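You operate a simulated robot arm through the tools that you are given. There is no shell and no other tool. Be economical: measure what you need, move in short steps, check, and stop when the job is done.

You run a simulated robot arm. Do the job below in one go: nothing can be reset, and whatever is moved stays where it is left.

JOB
Take the water jug and leave it on top of the half mould with yellow tab.
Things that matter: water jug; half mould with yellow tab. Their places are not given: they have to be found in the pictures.

It is judged by the outcome, as a careful person would: the job done as asked, and still so three seconds after it is handed in. It fails if anything else is knocked over, pushed out of place, dropped, spilled or broken.

ROBOT AND FRAMES
A 7-joint arm with a two-finger parallel gripper, fixed in place. Base frame: the origin is at the foot of the arm, x ahead of it, y to its left, z up; the work surface is at about z = 0. Lengths are in mm, angles in rad, forces in N, time in s.
With the tool pointing down near the work surface it reaches from about 240 to 620 mm from the base axis. Its first joint turns from -1.152 to 1.152 rad. Payload 2.6 kg.
The tool frame sits at the grasp point between the pads (the TCP): z along the fingers, y along the line on which they close. The tips reach 30 mm beyond it. Largest opening 94 mm; finger width 28, thickness 10; the body of the gripper, 50 by 96 mm, starts 55 mm behind the TCP.
Orientation is told as [roll, pitch, yaw] about the base's x, y, z axes, in that order, counted from this pose: with the fingers straight down and closing along the base's y, the tool's x points along the base's -x, its y along +y and its z along -z.

CONTROLS
- The arm moves only by the tool play_rows. Its argument "deltas" is text: rows parted by semicolons, each of 6 numbers parted by spaces: the shift along the base's x, y, z in units of 400 mm (1.0 is 400 mm), then the turn, a rotation vector about the base's x, y, z in units of 120 degrees (1.0 is 120 degrees). In form: x y z ax ay az; .... A call has 1 to 10 rows; each row is the pose to reach, as a shift and turn from the pose commanded when the call began. "grip" is the closure, from 0 (fully open) to 1 (shut), set as the call begins (left out, the last holds). A call with a number of a shift or a turn outside -1 to 1 is refused whole. A row lasts 0.2 s, in which the tool goes at most 50 mm and 0.15 rad; a call with a longer step from one row to the next is refused whole, and so is a gripper value outside its range. Where a pose cannot be reached the arm comes as near as it can. A force on the tool above 40 N (or 10 N above the force at the start of the call, whichever is more), or a blocked arm, ends the call early, and 0.2 s more pass. The fingers move at their own pace (about 72 mm/s each) and stop on an object; they squeeze with about 26 N. The grip force told is the motor's: it shows also when the fingers shut on nothing. Time passes only in rows, and 0.2 s behind the last, so rows that repeat a pose let the fingers close. It gives the time, the measured TCP pose, the force on the tool (base axes), the opening and the grip force at its end, in the units of the frame above (readings bear some noise), and new pictures: "views" is both (left out), scene, wrist or none.
- Cameras (640 x 400 px; columns grow to the right, rows downward): "scene" is fixed at [41, 432.4, 560]; the picture's right is [-0.74, -0.68, 0.00], its down [-0.44, 0.48, -0.76] and it looks along [0.51, -0.56, -0.65] (base axes); focal length 275 px, centre (320, 200). "wrist" rides on the gripper at [-37, 0, -58] in the tool frame; the picture's right is [0.00, -1.00, 0.00], its down [0.97, 0.00, -0.24] and it looks along [0.24, 0.00, 0.97] (tool axes); focal length 218 px, centre (320, 200).
- pixel_to_xyz(camera, pixels): for up to 12 pixels [column, row] of the newest picture of that camera ("zoom" is the newest enlarged one), the place [x, y, z] in the base frame of the surface seen there, good to about 2 mm, but the place of the scene camera against the robot may be out by one fixed shift of up to 12 mm in any direction. It takes no simulated time.
- enlarge(camera, box): a new picture of the part [left, top, right, bottom] of that camera's present view, enlarged. It takes no simulated time.
- finish_job(): hands the job in; it is judged then, once.

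Work in short steps. Measure before you move; look again where a grasp or a placing could have gone wrong, and mend it. You have 60 turns and 120 pictures in all, those below and enlarged ones among them. Open the gripper and draw the arm clear of the work before you hand the job in, unless the task says otherwise; then end with one line.

The tools are called after ">>>" as a command line: name --argument value ..., lists and objects as JSON in quotes. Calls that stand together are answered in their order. play_rows: Moves the arm, as the interface text tells. Its arguments: {"type":"object","properties":{"deltas":{"type":"string"},"grip":{"type":"number"},"views":{"type":"string","enum":["both","scene","wrist","none"]}},"required":["deltas"]} The other tools are called the same way: pixel_to_xyz (camera, pixels) gives the place of the surface under pixels of a picture; enlarge (camera, box) takes an enlarged picture of a part of a camera's view; finish_job () hands the job in.

At the start:

```text
t: 0.0
ee_pos: [340.7, -148.2, 318.6]
orientation: [0.002, 0.0, 0.002]
wrist_force: [0.1, 0.0, 0.1]
width: 94.2
finger_force: 0.0
```

scene: 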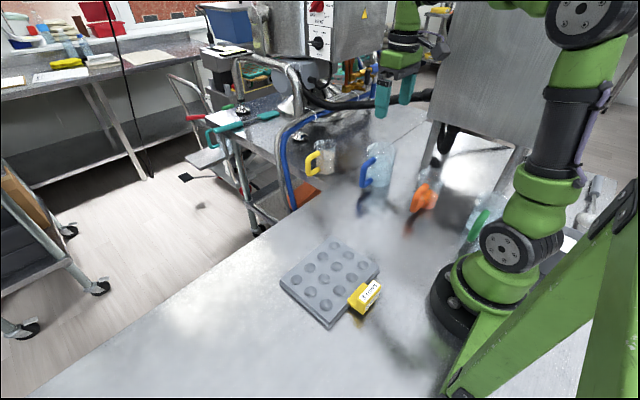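
wrist: 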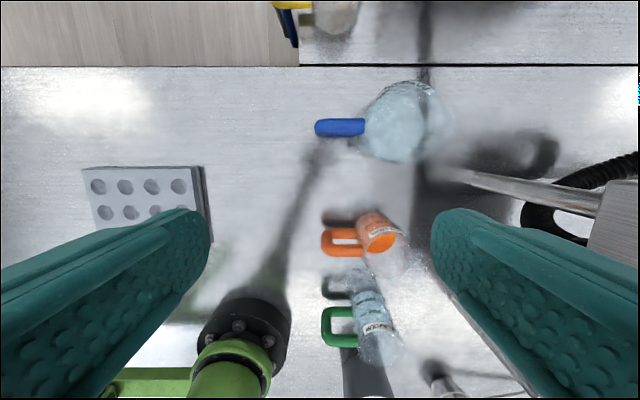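

The pictures show several jugs (yellow, blue, orange and green handles) and a mould with a yellow tab near (330,285). I enlarge both to tell the jugs apart.

>>> enlarge --camera "scene" --box '[290, 120, 530, 270]'

>>> enlarge --camera "wrist" --box '[240, 0, 480, 150]'

>>> enlarge --camera "wrist" --box '[280, 190, 480, 400]'

>>> enlarge --camera "scene" --box '[260, 220, 420, 340]'

```text
2.67 times, centred on (410, 195) of scene
```

zoom: 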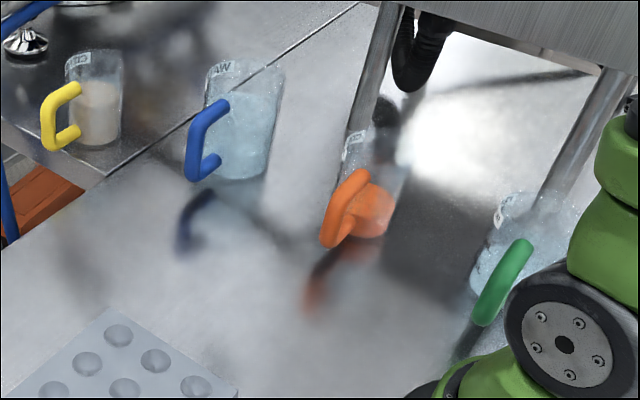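

```text
2.67 times, centred on (360, 75) of wrist
```

zoom: 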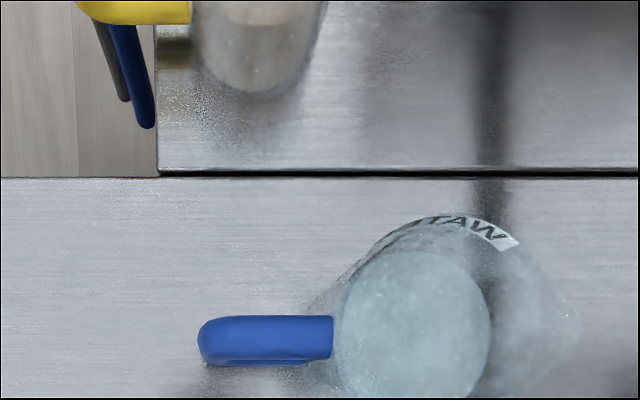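

```text
1.90 times, centred on (380, 295) of wrist
```

zoom: 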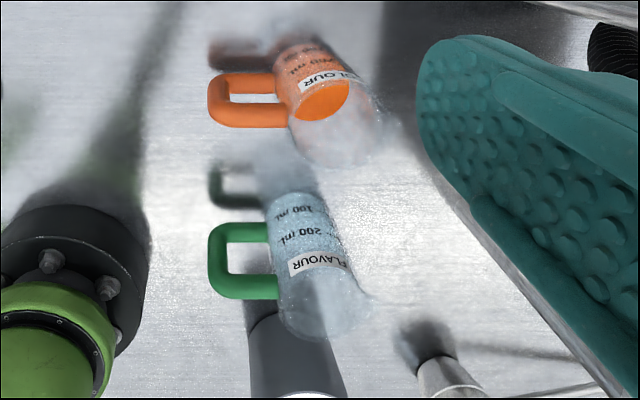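

```text
3.33 times, centred on (340, 280) of scene
```

zoom: 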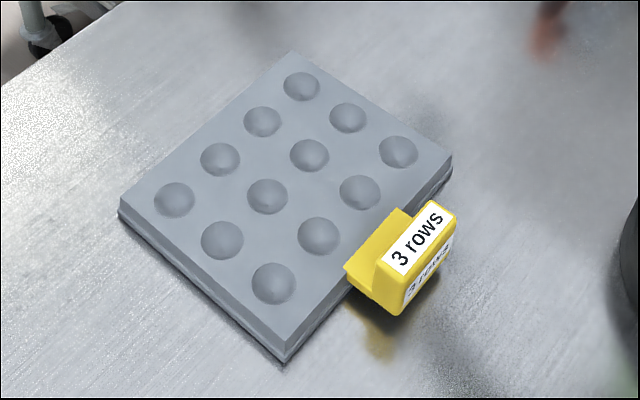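

The blue-handled jug reads "WAT(ER)": it's at (380,165) in scene, its handle toward +y. The mould is at (330,285). I measure both.

>>> pixel_to_xyz --camera "wrist" --pixels '[[318, 127], [340, 127], [362, 127], [340, 121], [340, 134], [400, 120], [400, 84], [435, 95], [424, 125], [400, 160], [447, 130]]'

>>> pixel_to_xyz --camera "scene" --pixels '[[371, 159], [363, 185], [375, 182], [371, 147], [393, 147], [385, 144], [385, 170], [380, 183], [366, 172], [390, 165]]'

>>> pixel_to_xyz --camera "scene" --pixels '[[333, 241], [378, 266], [330, 325], [281, 279], [320, 265], [335, 279], [323, 262], [337, 267], [328, 286], [360, 290], [370, 288], [363, 312]]'

>>> pixel_to_xyz --camera "wrist" --pixels '[[84, 170], [190, 168], [98, 187], [125, 187], [152, 187], [178, 187], [132, 213], [111, 200]]'

```text
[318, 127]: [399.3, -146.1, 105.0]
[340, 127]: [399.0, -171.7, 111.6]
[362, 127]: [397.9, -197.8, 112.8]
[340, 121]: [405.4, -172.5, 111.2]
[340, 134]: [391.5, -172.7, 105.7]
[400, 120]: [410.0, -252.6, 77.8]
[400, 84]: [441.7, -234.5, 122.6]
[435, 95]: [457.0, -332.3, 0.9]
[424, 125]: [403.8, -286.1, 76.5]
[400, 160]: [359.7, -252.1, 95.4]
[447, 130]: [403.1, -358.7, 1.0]
```

```text
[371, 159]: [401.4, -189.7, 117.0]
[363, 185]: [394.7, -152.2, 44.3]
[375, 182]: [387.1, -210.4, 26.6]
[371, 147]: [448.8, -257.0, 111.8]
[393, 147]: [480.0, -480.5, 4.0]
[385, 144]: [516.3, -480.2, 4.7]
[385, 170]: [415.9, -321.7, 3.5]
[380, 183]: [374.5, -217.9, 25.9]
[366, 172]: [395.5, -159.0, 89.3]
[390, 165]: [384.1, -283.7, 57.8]
```

```text
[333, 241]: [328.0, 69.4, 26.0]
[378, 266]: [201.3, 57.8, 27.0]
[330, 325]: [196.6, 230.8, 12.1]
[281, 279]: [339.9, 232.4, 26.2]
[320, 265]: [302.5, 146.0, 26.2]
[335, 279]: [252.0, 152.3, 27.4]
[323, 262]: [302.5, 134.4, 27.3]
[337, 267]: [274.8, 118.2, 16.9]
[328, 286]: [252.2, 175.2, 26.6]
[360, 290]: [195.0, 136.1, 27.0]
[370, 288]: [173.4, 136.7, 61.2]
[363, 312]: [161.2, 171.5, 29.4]
```

```text
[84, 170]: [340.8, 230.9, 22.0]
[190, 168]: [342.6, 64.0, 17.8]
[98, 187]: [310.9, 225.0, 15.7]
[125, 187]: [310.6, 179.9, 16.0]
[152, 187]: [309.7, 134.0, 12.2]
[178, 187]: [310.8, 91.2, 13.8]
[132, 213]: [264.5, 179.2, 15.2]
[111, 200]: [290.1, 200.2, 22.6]
```

Water jug: handle top at x≈399, z≈112, with the liquid surface near z≈77. The mould spans x 200–340, y 60–230, top z≈25. Next I check the nearby obstacles: the orange jug, the pipe and hose, and the mixer panel at right.

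>>> pixel_to_xyz --camera "wrist" --pixels '[[375, 215], [340, 234], [398, 238], [470, 175], [560, 200], [620, 165], [620, 220], [530, 140], [575, 212], [410, 215]]'

>>> pixel_to_xyz --camera "scene" --pixels '[[435, 135], [480, 60], [500, 140], [425, 115], [450, 130], [424, 196], [330, 150], [312, 160], [510, 180], [400, 100], [381, 110]]'

```text
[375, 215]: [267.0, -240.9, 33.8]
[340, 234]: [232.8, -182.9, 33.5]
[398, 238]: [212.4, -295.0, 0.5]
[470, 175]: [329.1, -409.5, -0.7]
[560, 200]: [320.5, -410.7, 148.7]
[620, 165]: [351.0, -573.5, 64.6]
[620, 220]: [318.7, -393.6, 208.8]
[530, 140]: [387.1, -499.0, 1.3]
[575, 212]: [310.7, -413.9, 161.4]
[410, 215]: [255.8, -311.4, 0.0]
```

```text
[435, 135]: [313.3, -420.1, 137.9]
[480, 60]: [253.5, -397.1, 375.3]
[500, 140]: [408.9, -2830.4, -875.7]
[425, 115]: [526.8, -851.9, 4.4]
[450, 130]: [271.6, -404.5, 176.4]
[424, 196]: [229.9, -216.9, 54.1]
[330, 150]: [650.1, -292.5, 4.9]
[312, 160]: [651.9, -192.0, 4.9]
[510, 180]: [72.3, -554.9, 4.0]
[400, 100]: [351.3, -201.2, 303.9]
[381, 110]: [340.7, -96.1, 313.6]
```

The panel and leg sit at y≈-400 and x≈320, about 100 mm clear, and the orange jug is at x≈230–270. I move above the water jug at the present height and turn the tool +90° so the fingers close along x, across the body and clear of handle and spout.

>>> play_rows --deltas "0.015 -0.025 0 0 0 0.07; 0.03 -0.05 0 0 0 0.14; 0.045 -0.075 0 0 0 0.21; 0.06 -0.1 0 0 0 0.28; 0.075 -0.125 0 0 0 0.35; 0.09 -0.15 0 0 0 0.42; 0.105 -0.175 0 0 0 0.49; 0.12 -0.2 0 0 0 0.56; 0.135 -0.225 0 0 0 0.63; 0.148 -0.25 0 0 0 0.70" --grip 0 --views "both"

```text
t: 2.2
ee_pos: [400.2, -247.9, 318.6]
orientation: [0.001, -0.001, 1.469]
wrist_force: [0.7, 0.5, 0.2]
width: 93.9
finger_force: 0.0
```

scene: 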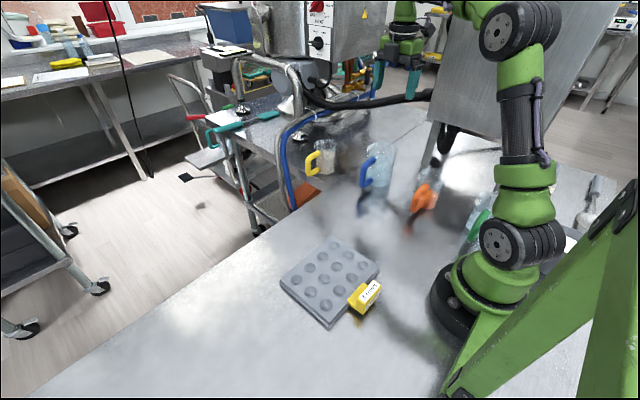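
wrist: 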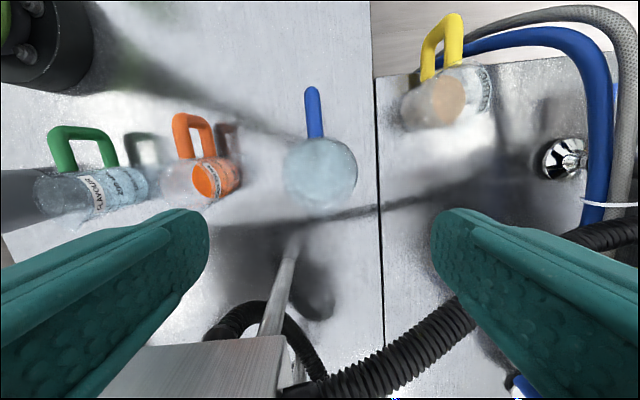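

The turn worked. The jug now shows at (320,175) in the wrist view, so I enlarge and measure the rim.

>>> enlarge --camera "wrist" --box '[256, 80, 384, 230]'

>>> enlarge --camera "scene" --box '[345, 130, 409, 200]'

```text
2.67 times, centred on (320, 155) of wrist
```

zoom: 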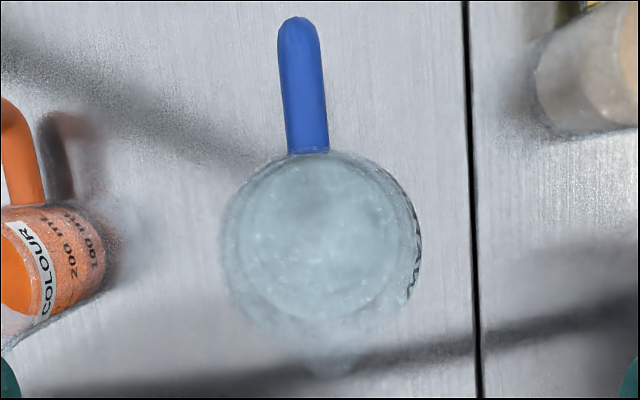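

```text
5.71 times, centred on (377, 165) of scene
```

zoom: 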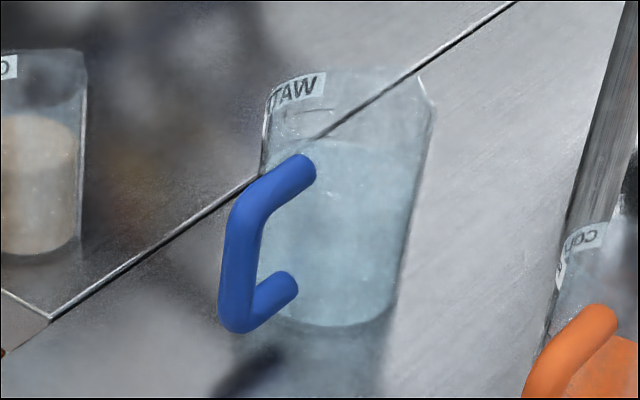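

Handle lies along y. I read label/rim points for the rim height and diameter.

>>> pixel_to_xyz --camera "zoom" --pixels '[[275, 92], [298, 90], [318, 80], [310, 85], [322, 76], [415, 150], [330, 148], [340, 250], [270, 180], [300, 165]]'

>>> pixel_to_xyz --camera "wrist" --pixels '[[296, 175], [345, 175], [320, 150], [320, 195], [340, 160], [410, 188], [317, 138], [411, 180], [311, 90], [414, 170], [320, 175]]'

```text
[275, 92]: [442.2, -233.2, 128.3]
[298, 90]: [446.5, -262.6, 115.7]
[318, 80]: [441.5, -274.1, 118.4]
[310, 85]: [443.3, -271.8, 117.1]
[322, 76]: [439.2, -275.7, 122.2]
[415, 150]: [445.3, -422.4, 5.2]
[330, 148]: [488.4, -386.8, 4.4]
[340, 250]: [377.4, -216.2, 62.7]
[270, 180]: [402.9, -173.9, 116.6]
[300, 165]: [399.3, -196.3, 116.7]
```

```text
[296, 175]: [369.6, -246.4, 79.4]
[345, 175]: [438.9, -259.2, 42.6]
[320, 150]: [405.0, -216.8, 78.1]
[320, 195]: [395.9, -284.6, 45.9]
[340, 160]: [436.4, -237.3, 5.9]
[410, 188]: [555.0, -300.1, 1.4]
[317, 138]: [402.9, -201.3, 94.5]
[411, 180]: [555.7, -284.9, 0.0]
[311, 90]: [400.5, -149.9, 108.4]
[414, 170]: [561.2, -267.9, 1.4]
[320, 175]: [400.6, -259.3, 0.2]
```

The body radius is about 42–44 mm, centred near (400, -248), so 94 mm of opening fits tightly. I finish the turn and descend to TCP z≈200 (tips 170, rim ≈125) to check the centring up close.

>>> play_rows --deltas "0 0 -0.1 0 0 0.0483; 0 0 -0.2 0 0 0.0483; 0 0 -0.295 0 0 0.0483; 0 0 -0.295 0 0 0.0483" --grip 0 --views "both"

```text
t: 3.2
ee_pos: [399.6, -245.8, 196.9]
orientation: [0.0, 0.001, 1.566]
wrist_force: [-0.4, 0.3, 0.2]
width: 94.2
finger_force: 0.0
```

scene: 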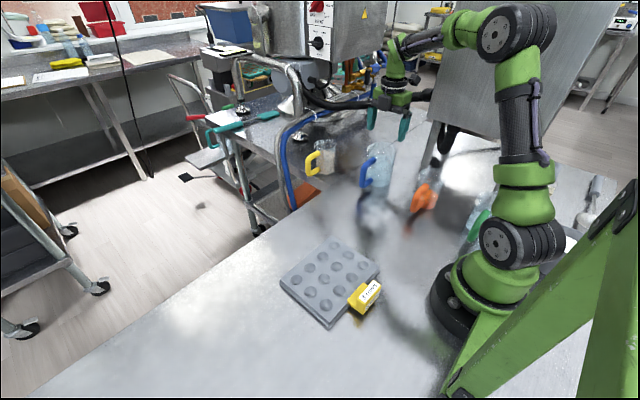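
wrist: 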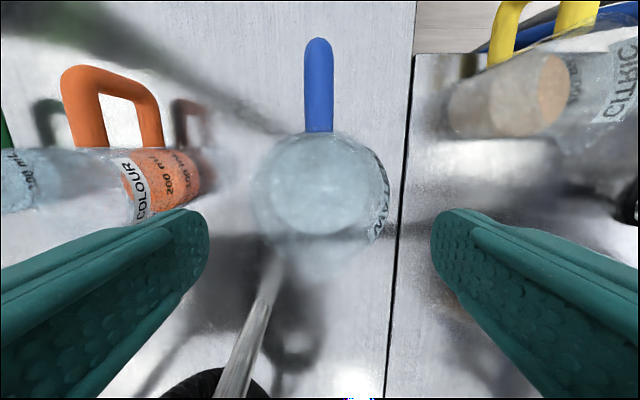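

>>> enlarge --camera "wrist" --box '[220, 110, 420, 290]'

>>> pixel_to_xyz --camera "wrist" --pixels '[[378, 160], [384, 175], [388, 195], [386, 210], [380, 232], [320, 129], [318, 60], [275, 190], [255, 190], [320, 170]]'

```text
2.22 times, centred on (320, 200) of wrist
```

zoom: 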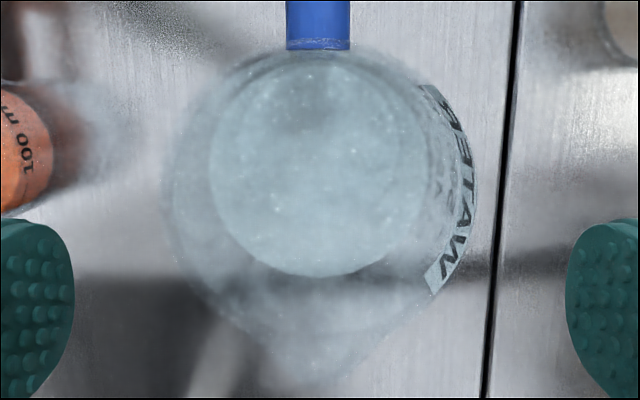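

```text
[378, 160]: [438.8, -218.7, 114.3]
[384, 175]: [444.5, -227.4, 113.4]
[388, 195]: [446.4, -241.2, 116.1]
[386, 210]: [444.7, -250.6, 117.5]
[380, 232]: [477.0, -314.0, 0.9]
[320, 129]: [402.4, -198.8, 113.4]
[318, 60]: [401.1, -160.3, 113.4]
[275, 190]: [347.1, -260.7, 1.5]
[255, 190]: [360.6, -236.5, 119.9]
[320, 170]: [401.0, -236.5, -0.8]
```

The rim centre reads x≈399.5, y≈-241 and z≈125, with a diameter of about 85–89. I shift y by +5 and go down so the tips sit just above rim height, then compare the gap directly.

>>> play_rows --deltas "0 0.012 -0.04 0 0 0; 0 0.012 -0.078 0 0 0; 0 0.012 -0.078 0 0 0" --grip 0 --views "both"

>>> enlarge --camera "wrist" --box '[190, 90, 450, 290]'

>>> enlarge --camera "scene" --box '[340, 90, 440, 200]'

```text
t: 4.0
ee_pos: [399.9, -242.0, 166.4]
orientation: [0.001, 0.002, 1.567]
wrist_force: [-0.1, -0.1, -0.7]
width: 94.1
finger_force: 0.0
```

scene: 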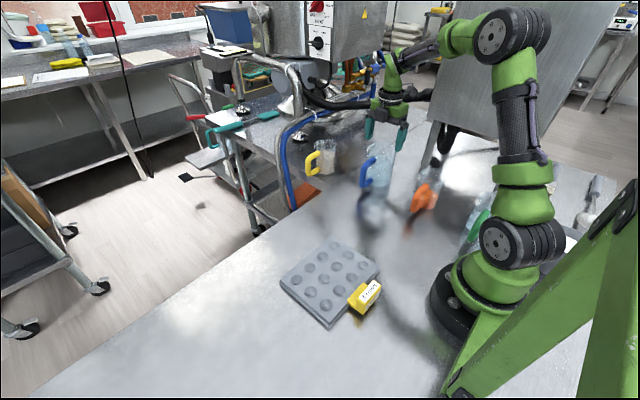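
wrist: 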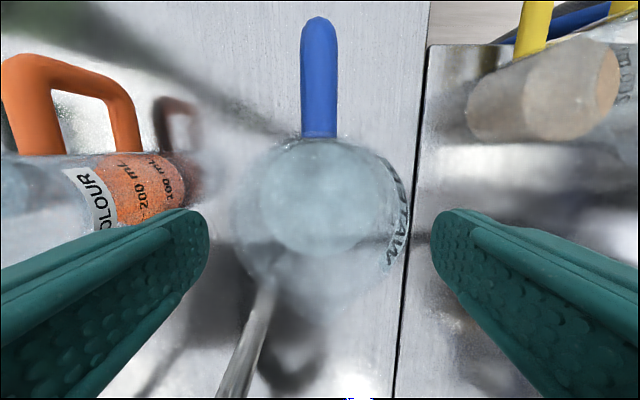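

```text
2.00 times, centred on (320, 190) of wrist
```

zoom: 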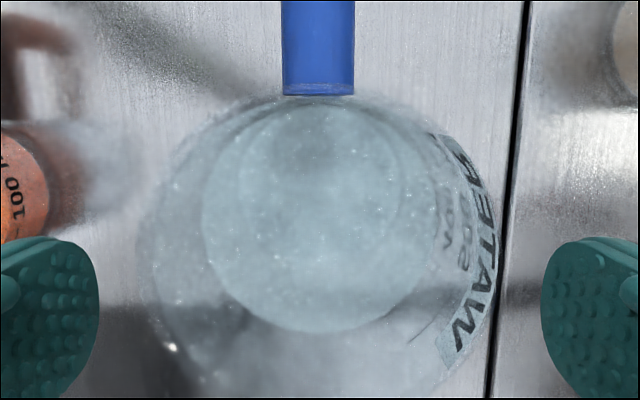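

```text
3.64 times, centred on (390, 145) of scene
```

zoom: 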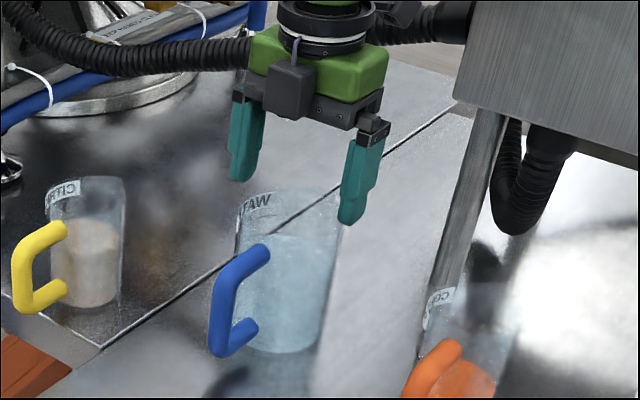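

Comparing the three heights gives a rim diameter of about 84, rim z≈129 and centre x≈399.5, y≈-241. That leaves about 5 mm clearance per finger, well centred. I descend 40 mm first, straight down, and check.

>>> play_rows --deltas "0 0 -0.04 0 0 0; 0 0 -0.07 0 0 0; 0 0 -0.1 0 0 0; 0 0 -0.1 0 0 0" --grip 0 --views "both"

>>> enlarge --camera "scene" --box '[340, 90, 440, 200]'

```text
t: 5.0
ee_pos: [402.0, -243.8, 127.7]
orientation: [0.001, -0.001, 1.568]
wrist_force: [0.8, -0.7, -0.2]
width: 94.2
finger_force: 0.0
```

scene: 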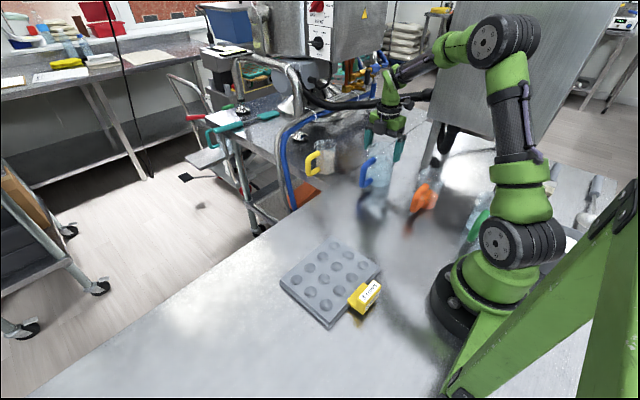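
wrist: 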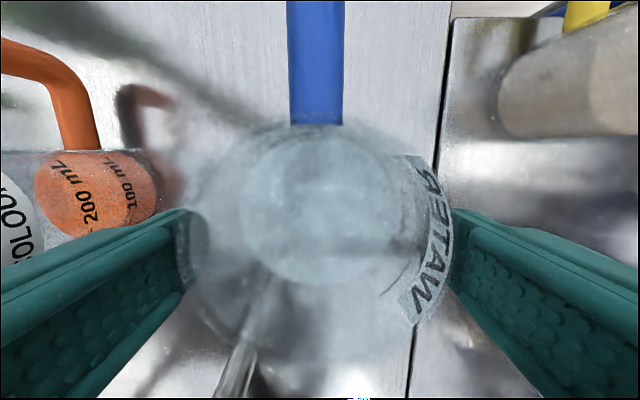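

```text
3.64 times, centred on (390, 145) of scene
```

zoom: 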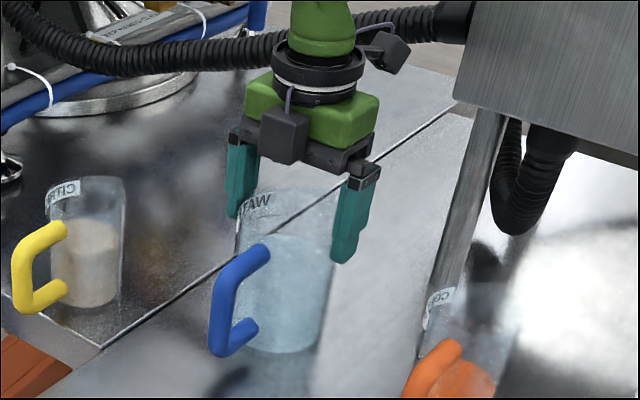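

The fingers straddle the rim with no contact (force ~1 N). I continue down to TCP z≈90 with a 1 mm shift in -x.

>>> play_rows --deltas "-0.003 0 -0.03 0 0 0; -0.003 0 -0.06 0 0 0; -0.003 0 -0.095 0 0 0; -0.003 0 -0.095 0 0 0" --grip 0 --views "both"

>>> enlarge --camera "scene" --box '[340, 90, 440, 200]'

```text
t: 6.0
ee_pos: [398.7, -243.1, 91.6]
orientation: [-0.001, -0.001, 1.567]
wrist_force: [-1.7, -0.2, -0.4]
width: 94.0
finger_force: 0.0
```

scene: 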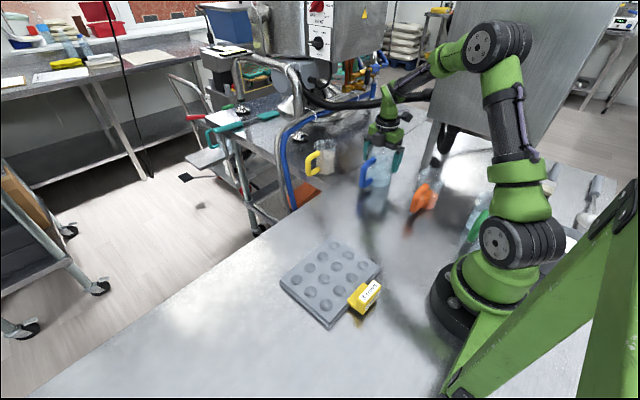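
wrist: 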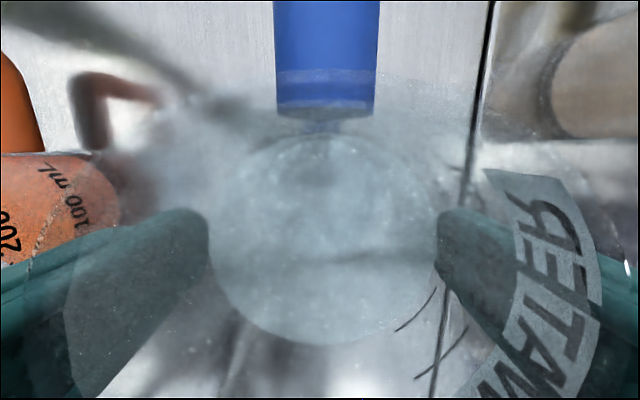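

```text
3.64 times, centred on (390, 145) of scene
```

zoom: 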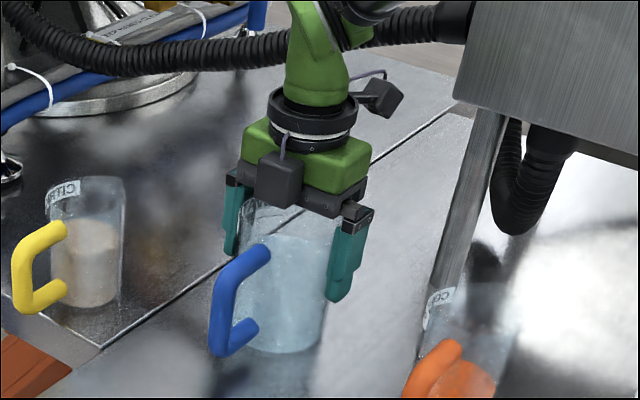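

The fingers are down both sides of the body and the palm is just above the rim. I close gently and hold.

>>> play_rows --deltas "0 0 0 0 0 0; 0 0 0 0 0 0; 0 0 0 0 0 0; 0 0 0 0 0 0" --grip 1 --views "scene"

```text
t: 7.0
ee_pos: [398.8, -243.2, 91.2]
orientation: [0.001, -0.002, 1.566]
wrist_force: [1.6, -0.4, 0.0]
width: 91.7
finger_force: 26.6
```

scene: 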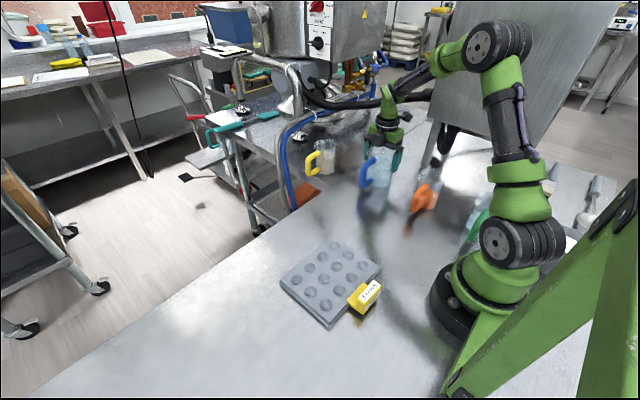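

Closed on the body at 91.7 mm with 26.6 N. I lift slowly by 10 mm and check.

>>> play_rows --deltas "0 0 0.003 0 0 0; 0 0 0.008 0 0 0; 0 0 0.014 0 0 0; 0 0 0.02 0 0 0; 0 0 0.025 0 0 0; 0 0 0.025 0 0 0; 0 0 0.025 0 0 0" --grip 1 --views "both"

>>> enlarge --camera "scene" --box '[340, 90, 440, 200]'

```text
t: 8.6
ee_pos: [398.4, -244.0, 101.3]
orientation: [0.0, 0.0, 1.567]
wrist_force: [0.2, -0.6, -5.4]
width: 91.4
finger_force: 26.0
```

scene: 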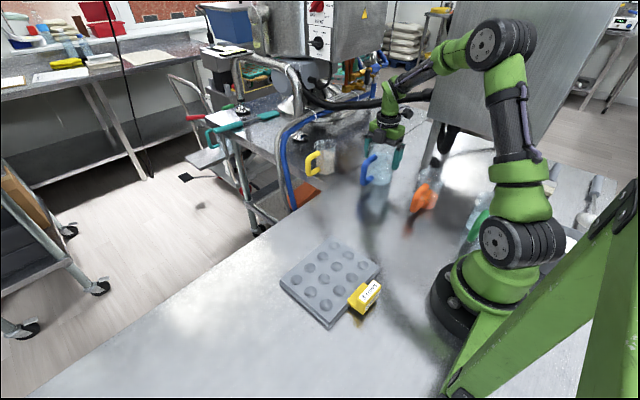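
wrist: 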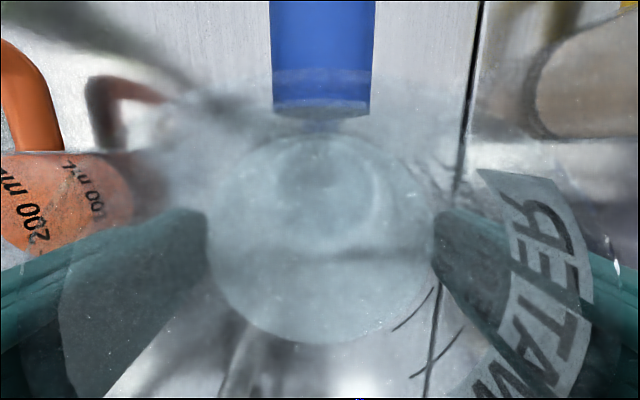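

```text
3.64 times, centred on (390, 145) of scene
```

zoom: 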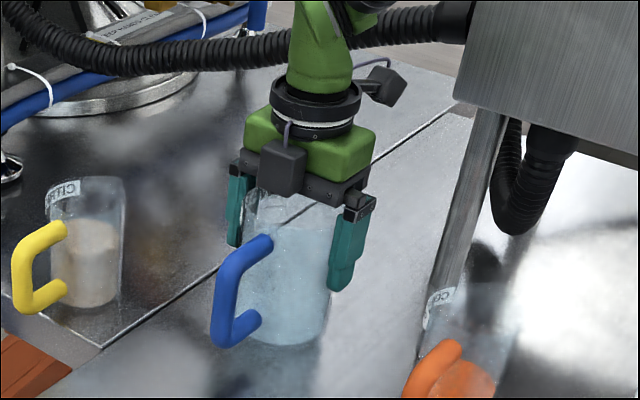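

The jug hangs upright and held (5.4 N). I raise it smoothly to about z=185.

>>> play_rows --deltas "0 0 0.01 0 0 0; 0 0 0.03 0 0 0; 0 0 0.06 0 0 0; 0 0 0.095 0 0 0; 0 0 0.13 0 0 0; 0 0 0.16 0 0 0; 0 0 0.185 0 0 0; 0 0 0.2 0 0 0; 0 0 0.208 0 0 0; 0 0 0.21 0 0 0" --grip 1 --views "none"

```text
t: 10.8
ee_pos: [397.6, -243.4, 185.3]
orientation: [0.0, -0.001, 1.567]
wrist_force: [-0.4, -0.1, -6.0]
width: 91.3
finger_force: 25.6
```

The jug is still held at z 185. I carry it toward the mould with gentle acceleration.

>>> play_rows --deltas "-0.003 0.010 0 0 0 0; -0.009 0.029 0 0 0 0; -0.020 0.064 0 0 0 0; -0.036 0.112 0 0 0 0; -0.055 0.171 0 0 0 0; -0.074 0.230 0 0 0 0; -0.093 0.289 0 0 0 0; -0.109 0.337 0 0 0 0; -0.120 0.372 0 0 0 0; -0.126 0.391 0 0 0 0" --grip 1 --views "scene"

```text
t: 13.0
ee_pos: [348.9, -87.2, 184.1]
orientation: [0.001, 0.001, 1.568]
wrist_force: [0.4, 1.1, -4.7]
width: 91.4
finger_force: 26.1
```

scene: 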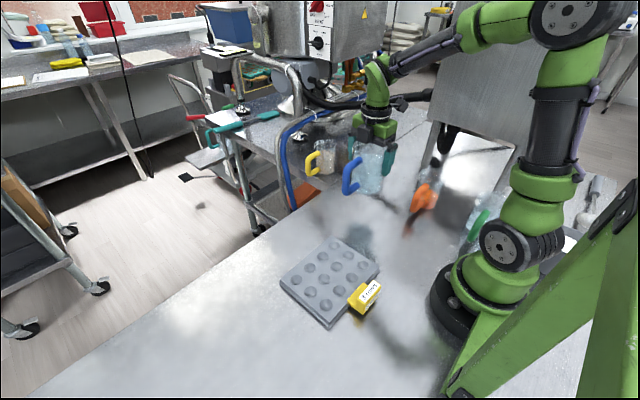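

Stable. I continue the same way.

>>> play_rows --deltas "-0.003 0.010 0 0 0 0; -0.009 0.029 0 0 0 0; -0.020 0.064 0 0 0 0; -0.036 0.112 0 0 0 0; -0.055 0.171 0 0 0 0; -0.074 0.230 0 0 0 0; -0.093 0.289 0 0 0 0; -0.109 0.337 0 0 0 0; -0.120 0.372 0 0 0 0; -0.126 0.391 0 0 0 0" --grip 1 --views "none"

>>> play_rows --deltas "-0.004 0.010 0 0 0 0; -0.012 0.029 0 0 0 0; -0.025 0.060 0 0 0 0; -0.04 0.098 0 0 0 0; -0.053 0.135 0 0 0 0; -0.062 0.165 0 0 0 0; -0.066 0.185 0 0 0 0; -0.068 0.195 0 0 0 0; -0.068 0.198 0 0 0 0; -0.068 0.198 0 0 0 0" --grip 1 --views "both"

```text
t: 15.2
ee_pos: [297.4, 71.9, 184.1]
orientation: [0.002, -0.001, 1.566]
wrist_force: [0.1, -1.1, -5.0]
width: 91.7
finger_force: 26.2
```

```text
t: 17.4
ee_pos: [270.4, 148.4, 185.1]
orientation: [0.001, -0.001, 1.568]
wrist_force: [0.2, -0.4, -4.4]
width: 91.6
finger_force: 25.7
```

scene: 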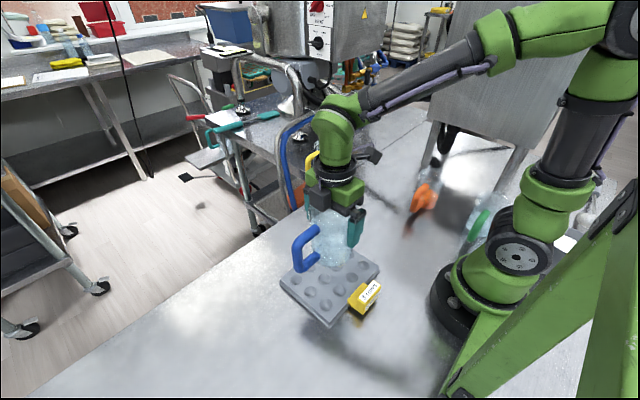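
wrist: 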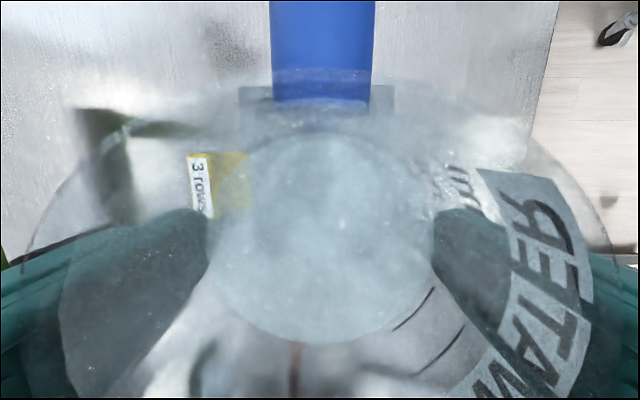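

The jug is over the mould centre. I lower it to TCP z≈122, a few mm above the expected contact at about 115.

>>> play_rows --deltas "0 0 -0.01 0 0 0; 0 0 -0.03 0 0 0; 0 0 -0.055 0 0 0; 0 0 -0.08 0 0 0; 0 0 -0.105 0 0 0; 0 0 -0.127 0 0 0; 0 0 -0.143 0 0 0; 0 0 -0.153 0 0 0; 0 0 -0.157 0 0 0; 0 0 -0.157 0 0 0" --grip 1 --views "both"

>>> enlarge --camera "scene" --box '[260, 200, 420, 340]'

```text
t: 19.6
ee_pos: [270.7, 148.5, 120.9]
orientation: [0.0, -0.001, 1.567]
wrist_force: [0.3, -0.2, -4.5]
width: 91.5
finger_force: 26.0
```

scene: 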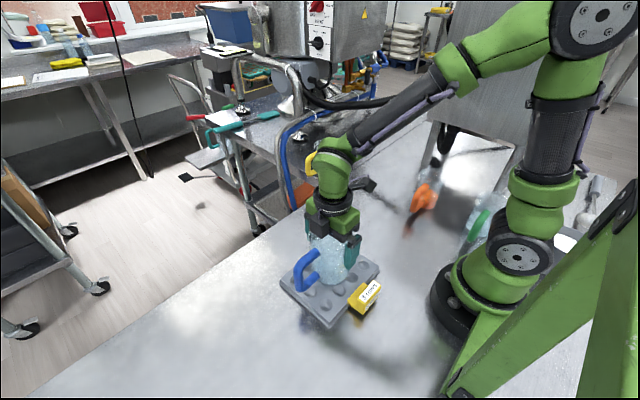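
wrist: 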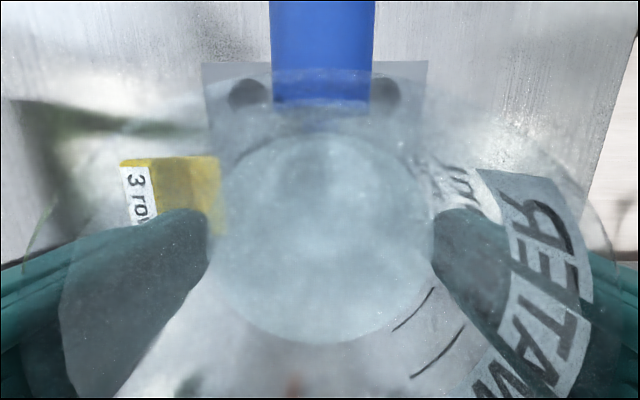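

```text
2.86 times, centred on (340, 270) of scene
```

zoom: 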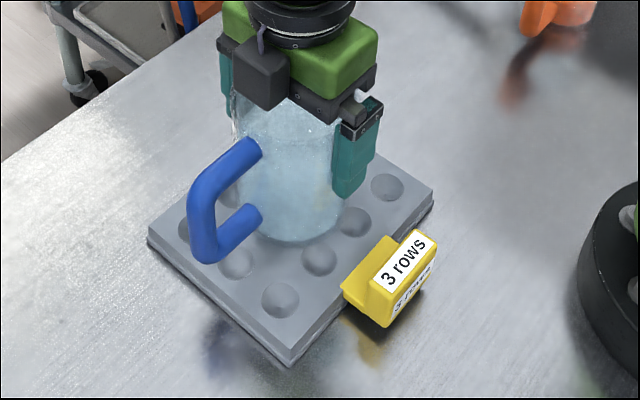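

The jug is upright above the middle of the mould, not yet touching (force -4.5 N). I lower it in 1 mm rows while watching the force.

>>> play_rows --deltas "0 0 -0.0025 0 0 0; 0 0 -0.005 0 0 0; 0 0 -0.0075 0 0 0; 0 0 -0.01 0 0 0; 0 0 -0.01 0 0 0" --grip 1 --views "none"

```text
t: 20.8
ee_pos: [270.5, 150.2, 117.3]
orientation: [0.0, 0.001, 1.567]
wrist_force: [-0.1, -0.1, -5.2]
width: 91.5
finger_force: 25.5
```

Still free (-5.2 N). I lower it 2 mm more.

>>> play_rows --deltas "0 0 -0.0025 0 0 0; 0 0 -0.005 0 0 0; 0 0 -0.005 0 0 0" --grip 1 --views "none"

```text
t: 21.6
ee_pos: [271.3, 148.4, 116.3]
orientation: [0.0, 0.0, 1.568]
wrist_force: [0.7, 0.4, -5.2]
width: 91.2
finger_force: 25.6
```

No contact yet; I go on another 1.5 mm.

>>> play_rows --deltas "0 0 -0.002 0 0 0; 0 0 -0.004 0 0 0; 0 0 -0.004 0 0 0" --grip 1 --views "none"

```text
t: 22.4
ee_pos: [268.6, 146.9, 114.9]
orientation: [-0.001, 0.0, 1.567]
wrist_force: [-0.2, 0.4, -4.7]
width: 91.6
finger_force: 26.5
```

Still carrying the full weight. Another 1.5 mm.

>>> play_rows --deltas "0 0 -0.002 0 0 0; 0 0 -0.004 0 0 0; 0 0 -0.004 0 0 0" --grip 1 --views "none"

```text
t: 23.2
ee_pos: [269.6, 148.6, 113.5]
orientation: [0.002, 0.001, 1.566]
wrist_force: [0.1, 0.5, -4.9]
width: 91.3
finger_force: 26.2
```

Same force; another 1.5 mm, with a picture.

>>> play_rows --deltas "0 0 -0.002 0 0 0; 0 0 -0.004 0 0 0; 0 0 -0.004 0 0 0" --grip 1 --views "scene"

>>> enlarge --camera "scene" --box '[280, 220, 380, 320]'

```text
t: 24.0
ee_pos: [270.9, 149.1, 112.5]
orientation: [0.0, 0.001, 1.565]
wrist_force: [-9.8, -5.0, 21.1]
width: 91.3
finger_force: 25.7
```

scene: 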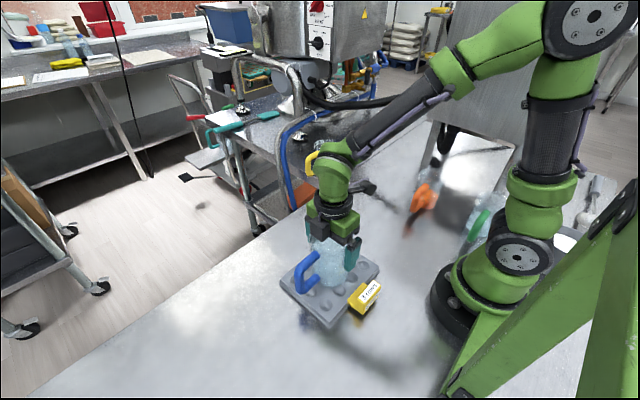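

```text
4.00 times, centred on (330, 270) of scene
```

zoom: 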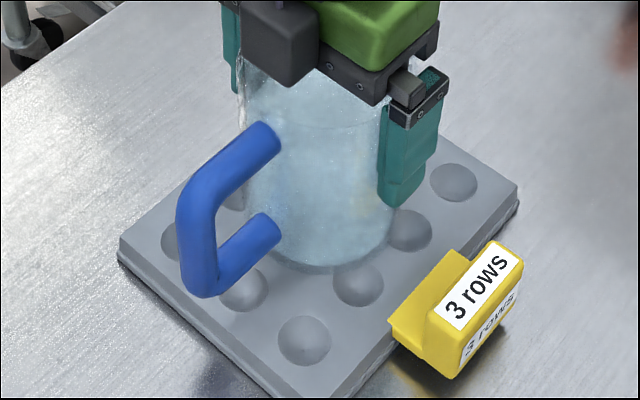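

Contact: the force jumped to +21 N with the jug standing on the mould. I ease up about 0.5 mm to relieve the press.

>>> play_rows --deltas "0 0 0.0013 0 0 0; 0 0 0.0013 0 0 0" --grip 1 --views "none"

```text
t: 24.6
ee_pos: [270.4, 149.8, 113.0]
orientation: [-0.002, 0.0, 1.568]
wrist_force: [-5.1, -3.6, 17.8]
width: 91.4
finger_force: 25.9
```

Still pressing 17.8 N; I ease up slightly more.

>>> play_rows --deltas "0 0 0.001 0 0 0; 0 0 0.002 0 0 0; 0 0 0.002 0 0 0" --grip 1 --views "none"

```text
t: 25.4
ee_pos: [270.9, 148.7, 113.3]
orientation: [-0.001, 0.0, 1.567]
wrist_force: [-2.6, 0.5, 9.4]
width: 91.2
finger_force: 25.6
```

>>> play_rows --deltas "0 0 0.001 0 0 0; 0 0 0.0018 0 0 0; 0 0 0.0018 0 0 0" --grip 1 --views "none"

```text
t: 26.2
ee_pos: [269.6, 148.2, 112.7]
orientation: [0.0, 0.001, 1.568]
wrist_force: [0.3, -0.5, -4.5]
width: 91.4
finger_force: 26.1
```

The jug is now a hair above or just touching the mould (-4.5 N). I lower 0.4 mm, then open.

>>> play_rows --deltas "0 0 -0.001 0 0 0; 0 0 -0.001 0 0 0" --grip 1 --views "none"

>>> play_rows --deltas "0 0 0 0 0 0; 0 0 0 0 0 0; 0 0 0 0 0 0; 0 0 0 0 0 0" --grip 0 --views "both"

>>> enlarge --camera "scene" --box '[280, 200, 400, 320]'

```text
t: 26.8
ee_pos: [270.0, 149.5, 112.9]
orientation: [0.0, 0.0, 1.568]
wrist_force: [-3.5, -0.4, 3.8]
width: 91.3
finger_force: 26.0
```

```text
t: 27.8
ee_pos: [270.4, 149.2, 114.1]
orientation: [0.001, -0.001, 1.567]
wrist_force: [0.0, -0.3, 0.3]
width: 94.0
finger_force: 0.0
```

scene: 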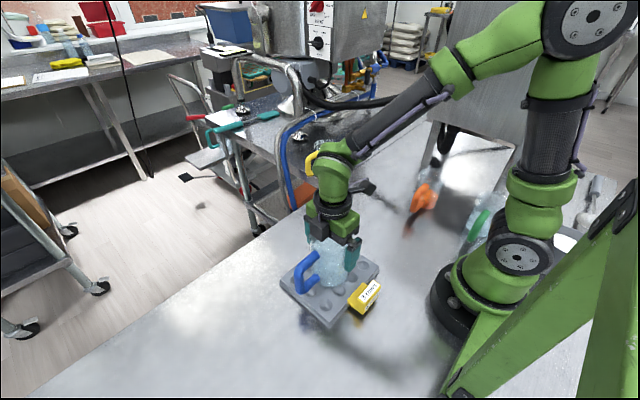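
wrist: 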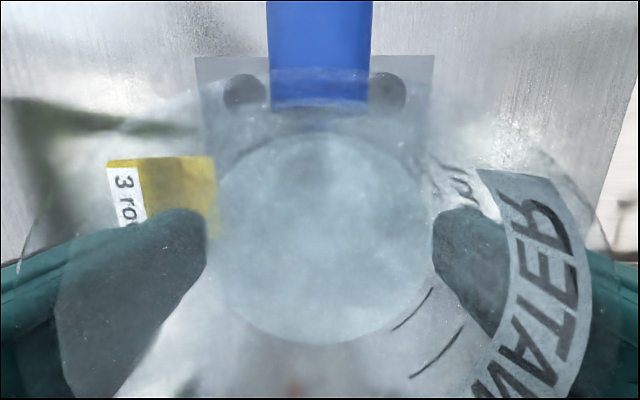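

```text
3.33 times, centred on (340, 260) of scene
```

zoom: 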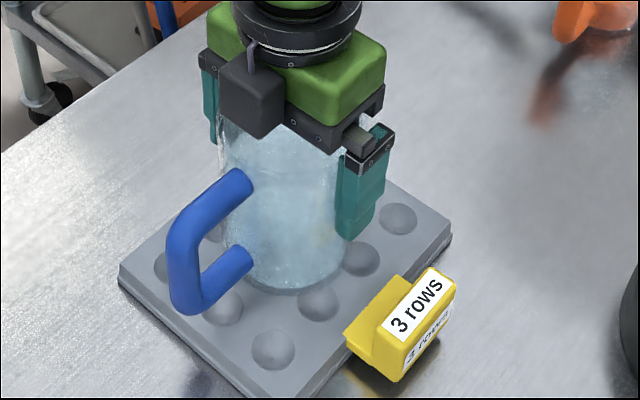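

The jug stands free (force 0, fingers open at 94). I rise slowly, straight up.

>>> play_rows --deltas "0 0 0.01 0 0 0; 0 0 0.025 0 0 0; 0 0 0.045 0 0 0; 0 0 0.065 0 0 0; 0 0 0.085 0 0 0; 0 0 0.1 0 0 0" --grip 0 --views "both"

```text
t: 29.2
ee_pos: [270.2, 148.1, 153.9]
orientation: [0.0, 0.001, 1.568]
wrist_force: [-0.2, 0.3, 0.1]
width: 93.9
finger_force: 0.1
```

scene: 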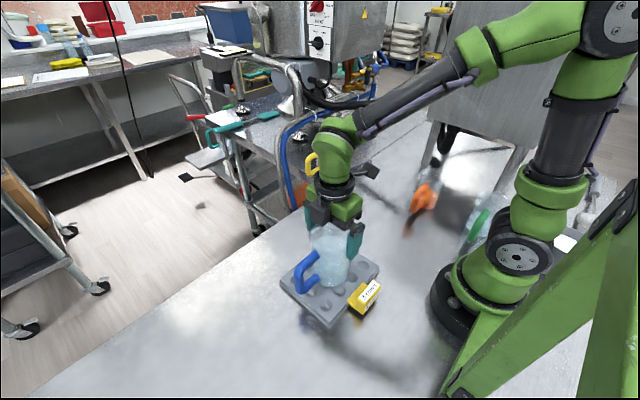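
wrist: 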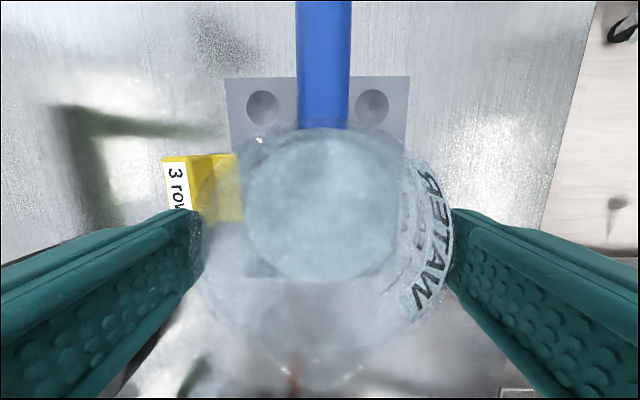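

The fingers are rising clear without dragging. I continue up to about z=290, then move off to the -y side.

>>> play_rows --deltas "0 0 0.04 0 0 0; 0 0 0.08 0 0 0; 0 0 0.14 0 0 0; 0 0 0.22 0 0 0; 0 0 0.3 0 0 0; 0 0 0.36 0 0 0; 0.05 -0.08 0.36 0 0 0; 0.1 -0.18 0.36 0 0 0; 0.12 -0.28 0.36 0 0 0; 0.12 -0.3 0.36 0 0 0" --grip 0 --views "both"

>>> enlarge --camera "scene" --box '[270, 190, 400, 330]'

```text
t: 31.4
ee_pos: [316.6, 27.8, 295.9]
orientation: [0.0, 0.001, 1.569]
wrist_force: [0.5, 0.0, 0.5]
width: 94.1
finger_force: 0.0
```

scene: 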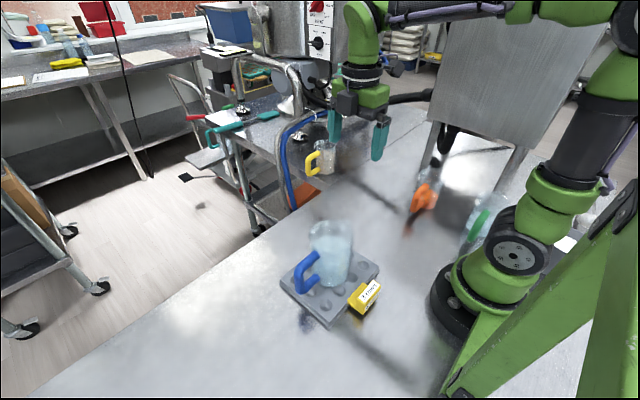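
wrist: 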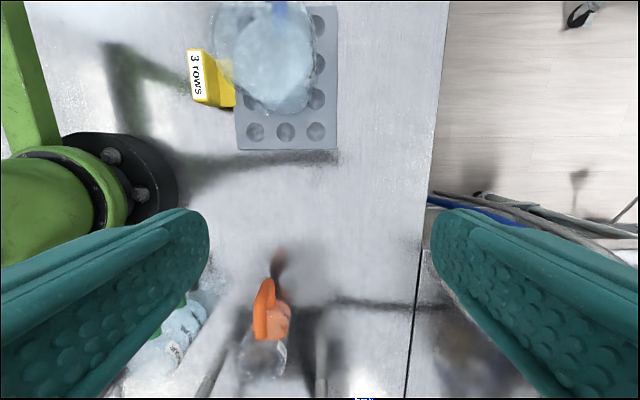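

```text
2.86 times, centred on (335, 260) of scene
```

zoom: 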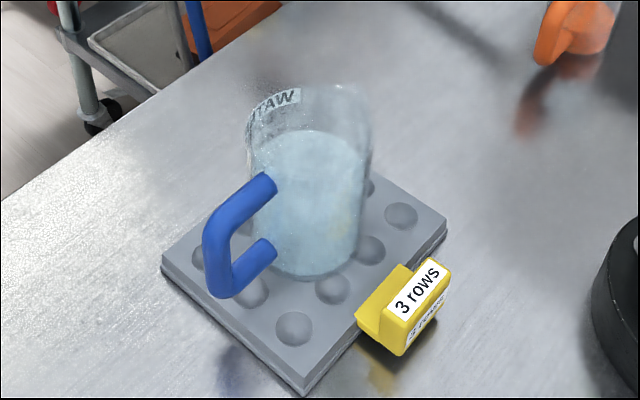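

The jug stands upright on the mould at (330,255), the mould hasn't moved, and the other jugs are undisturbed. The arm is clear and the gripper open, so I hand in.

>>> finish_job

```text
The job is handed in.
```

The water jug (blue handle, labelled WATER) is standing upright on the half mould with the yellow tab; I saw no spill and nothing else out of place, and the gripper is open and clear.
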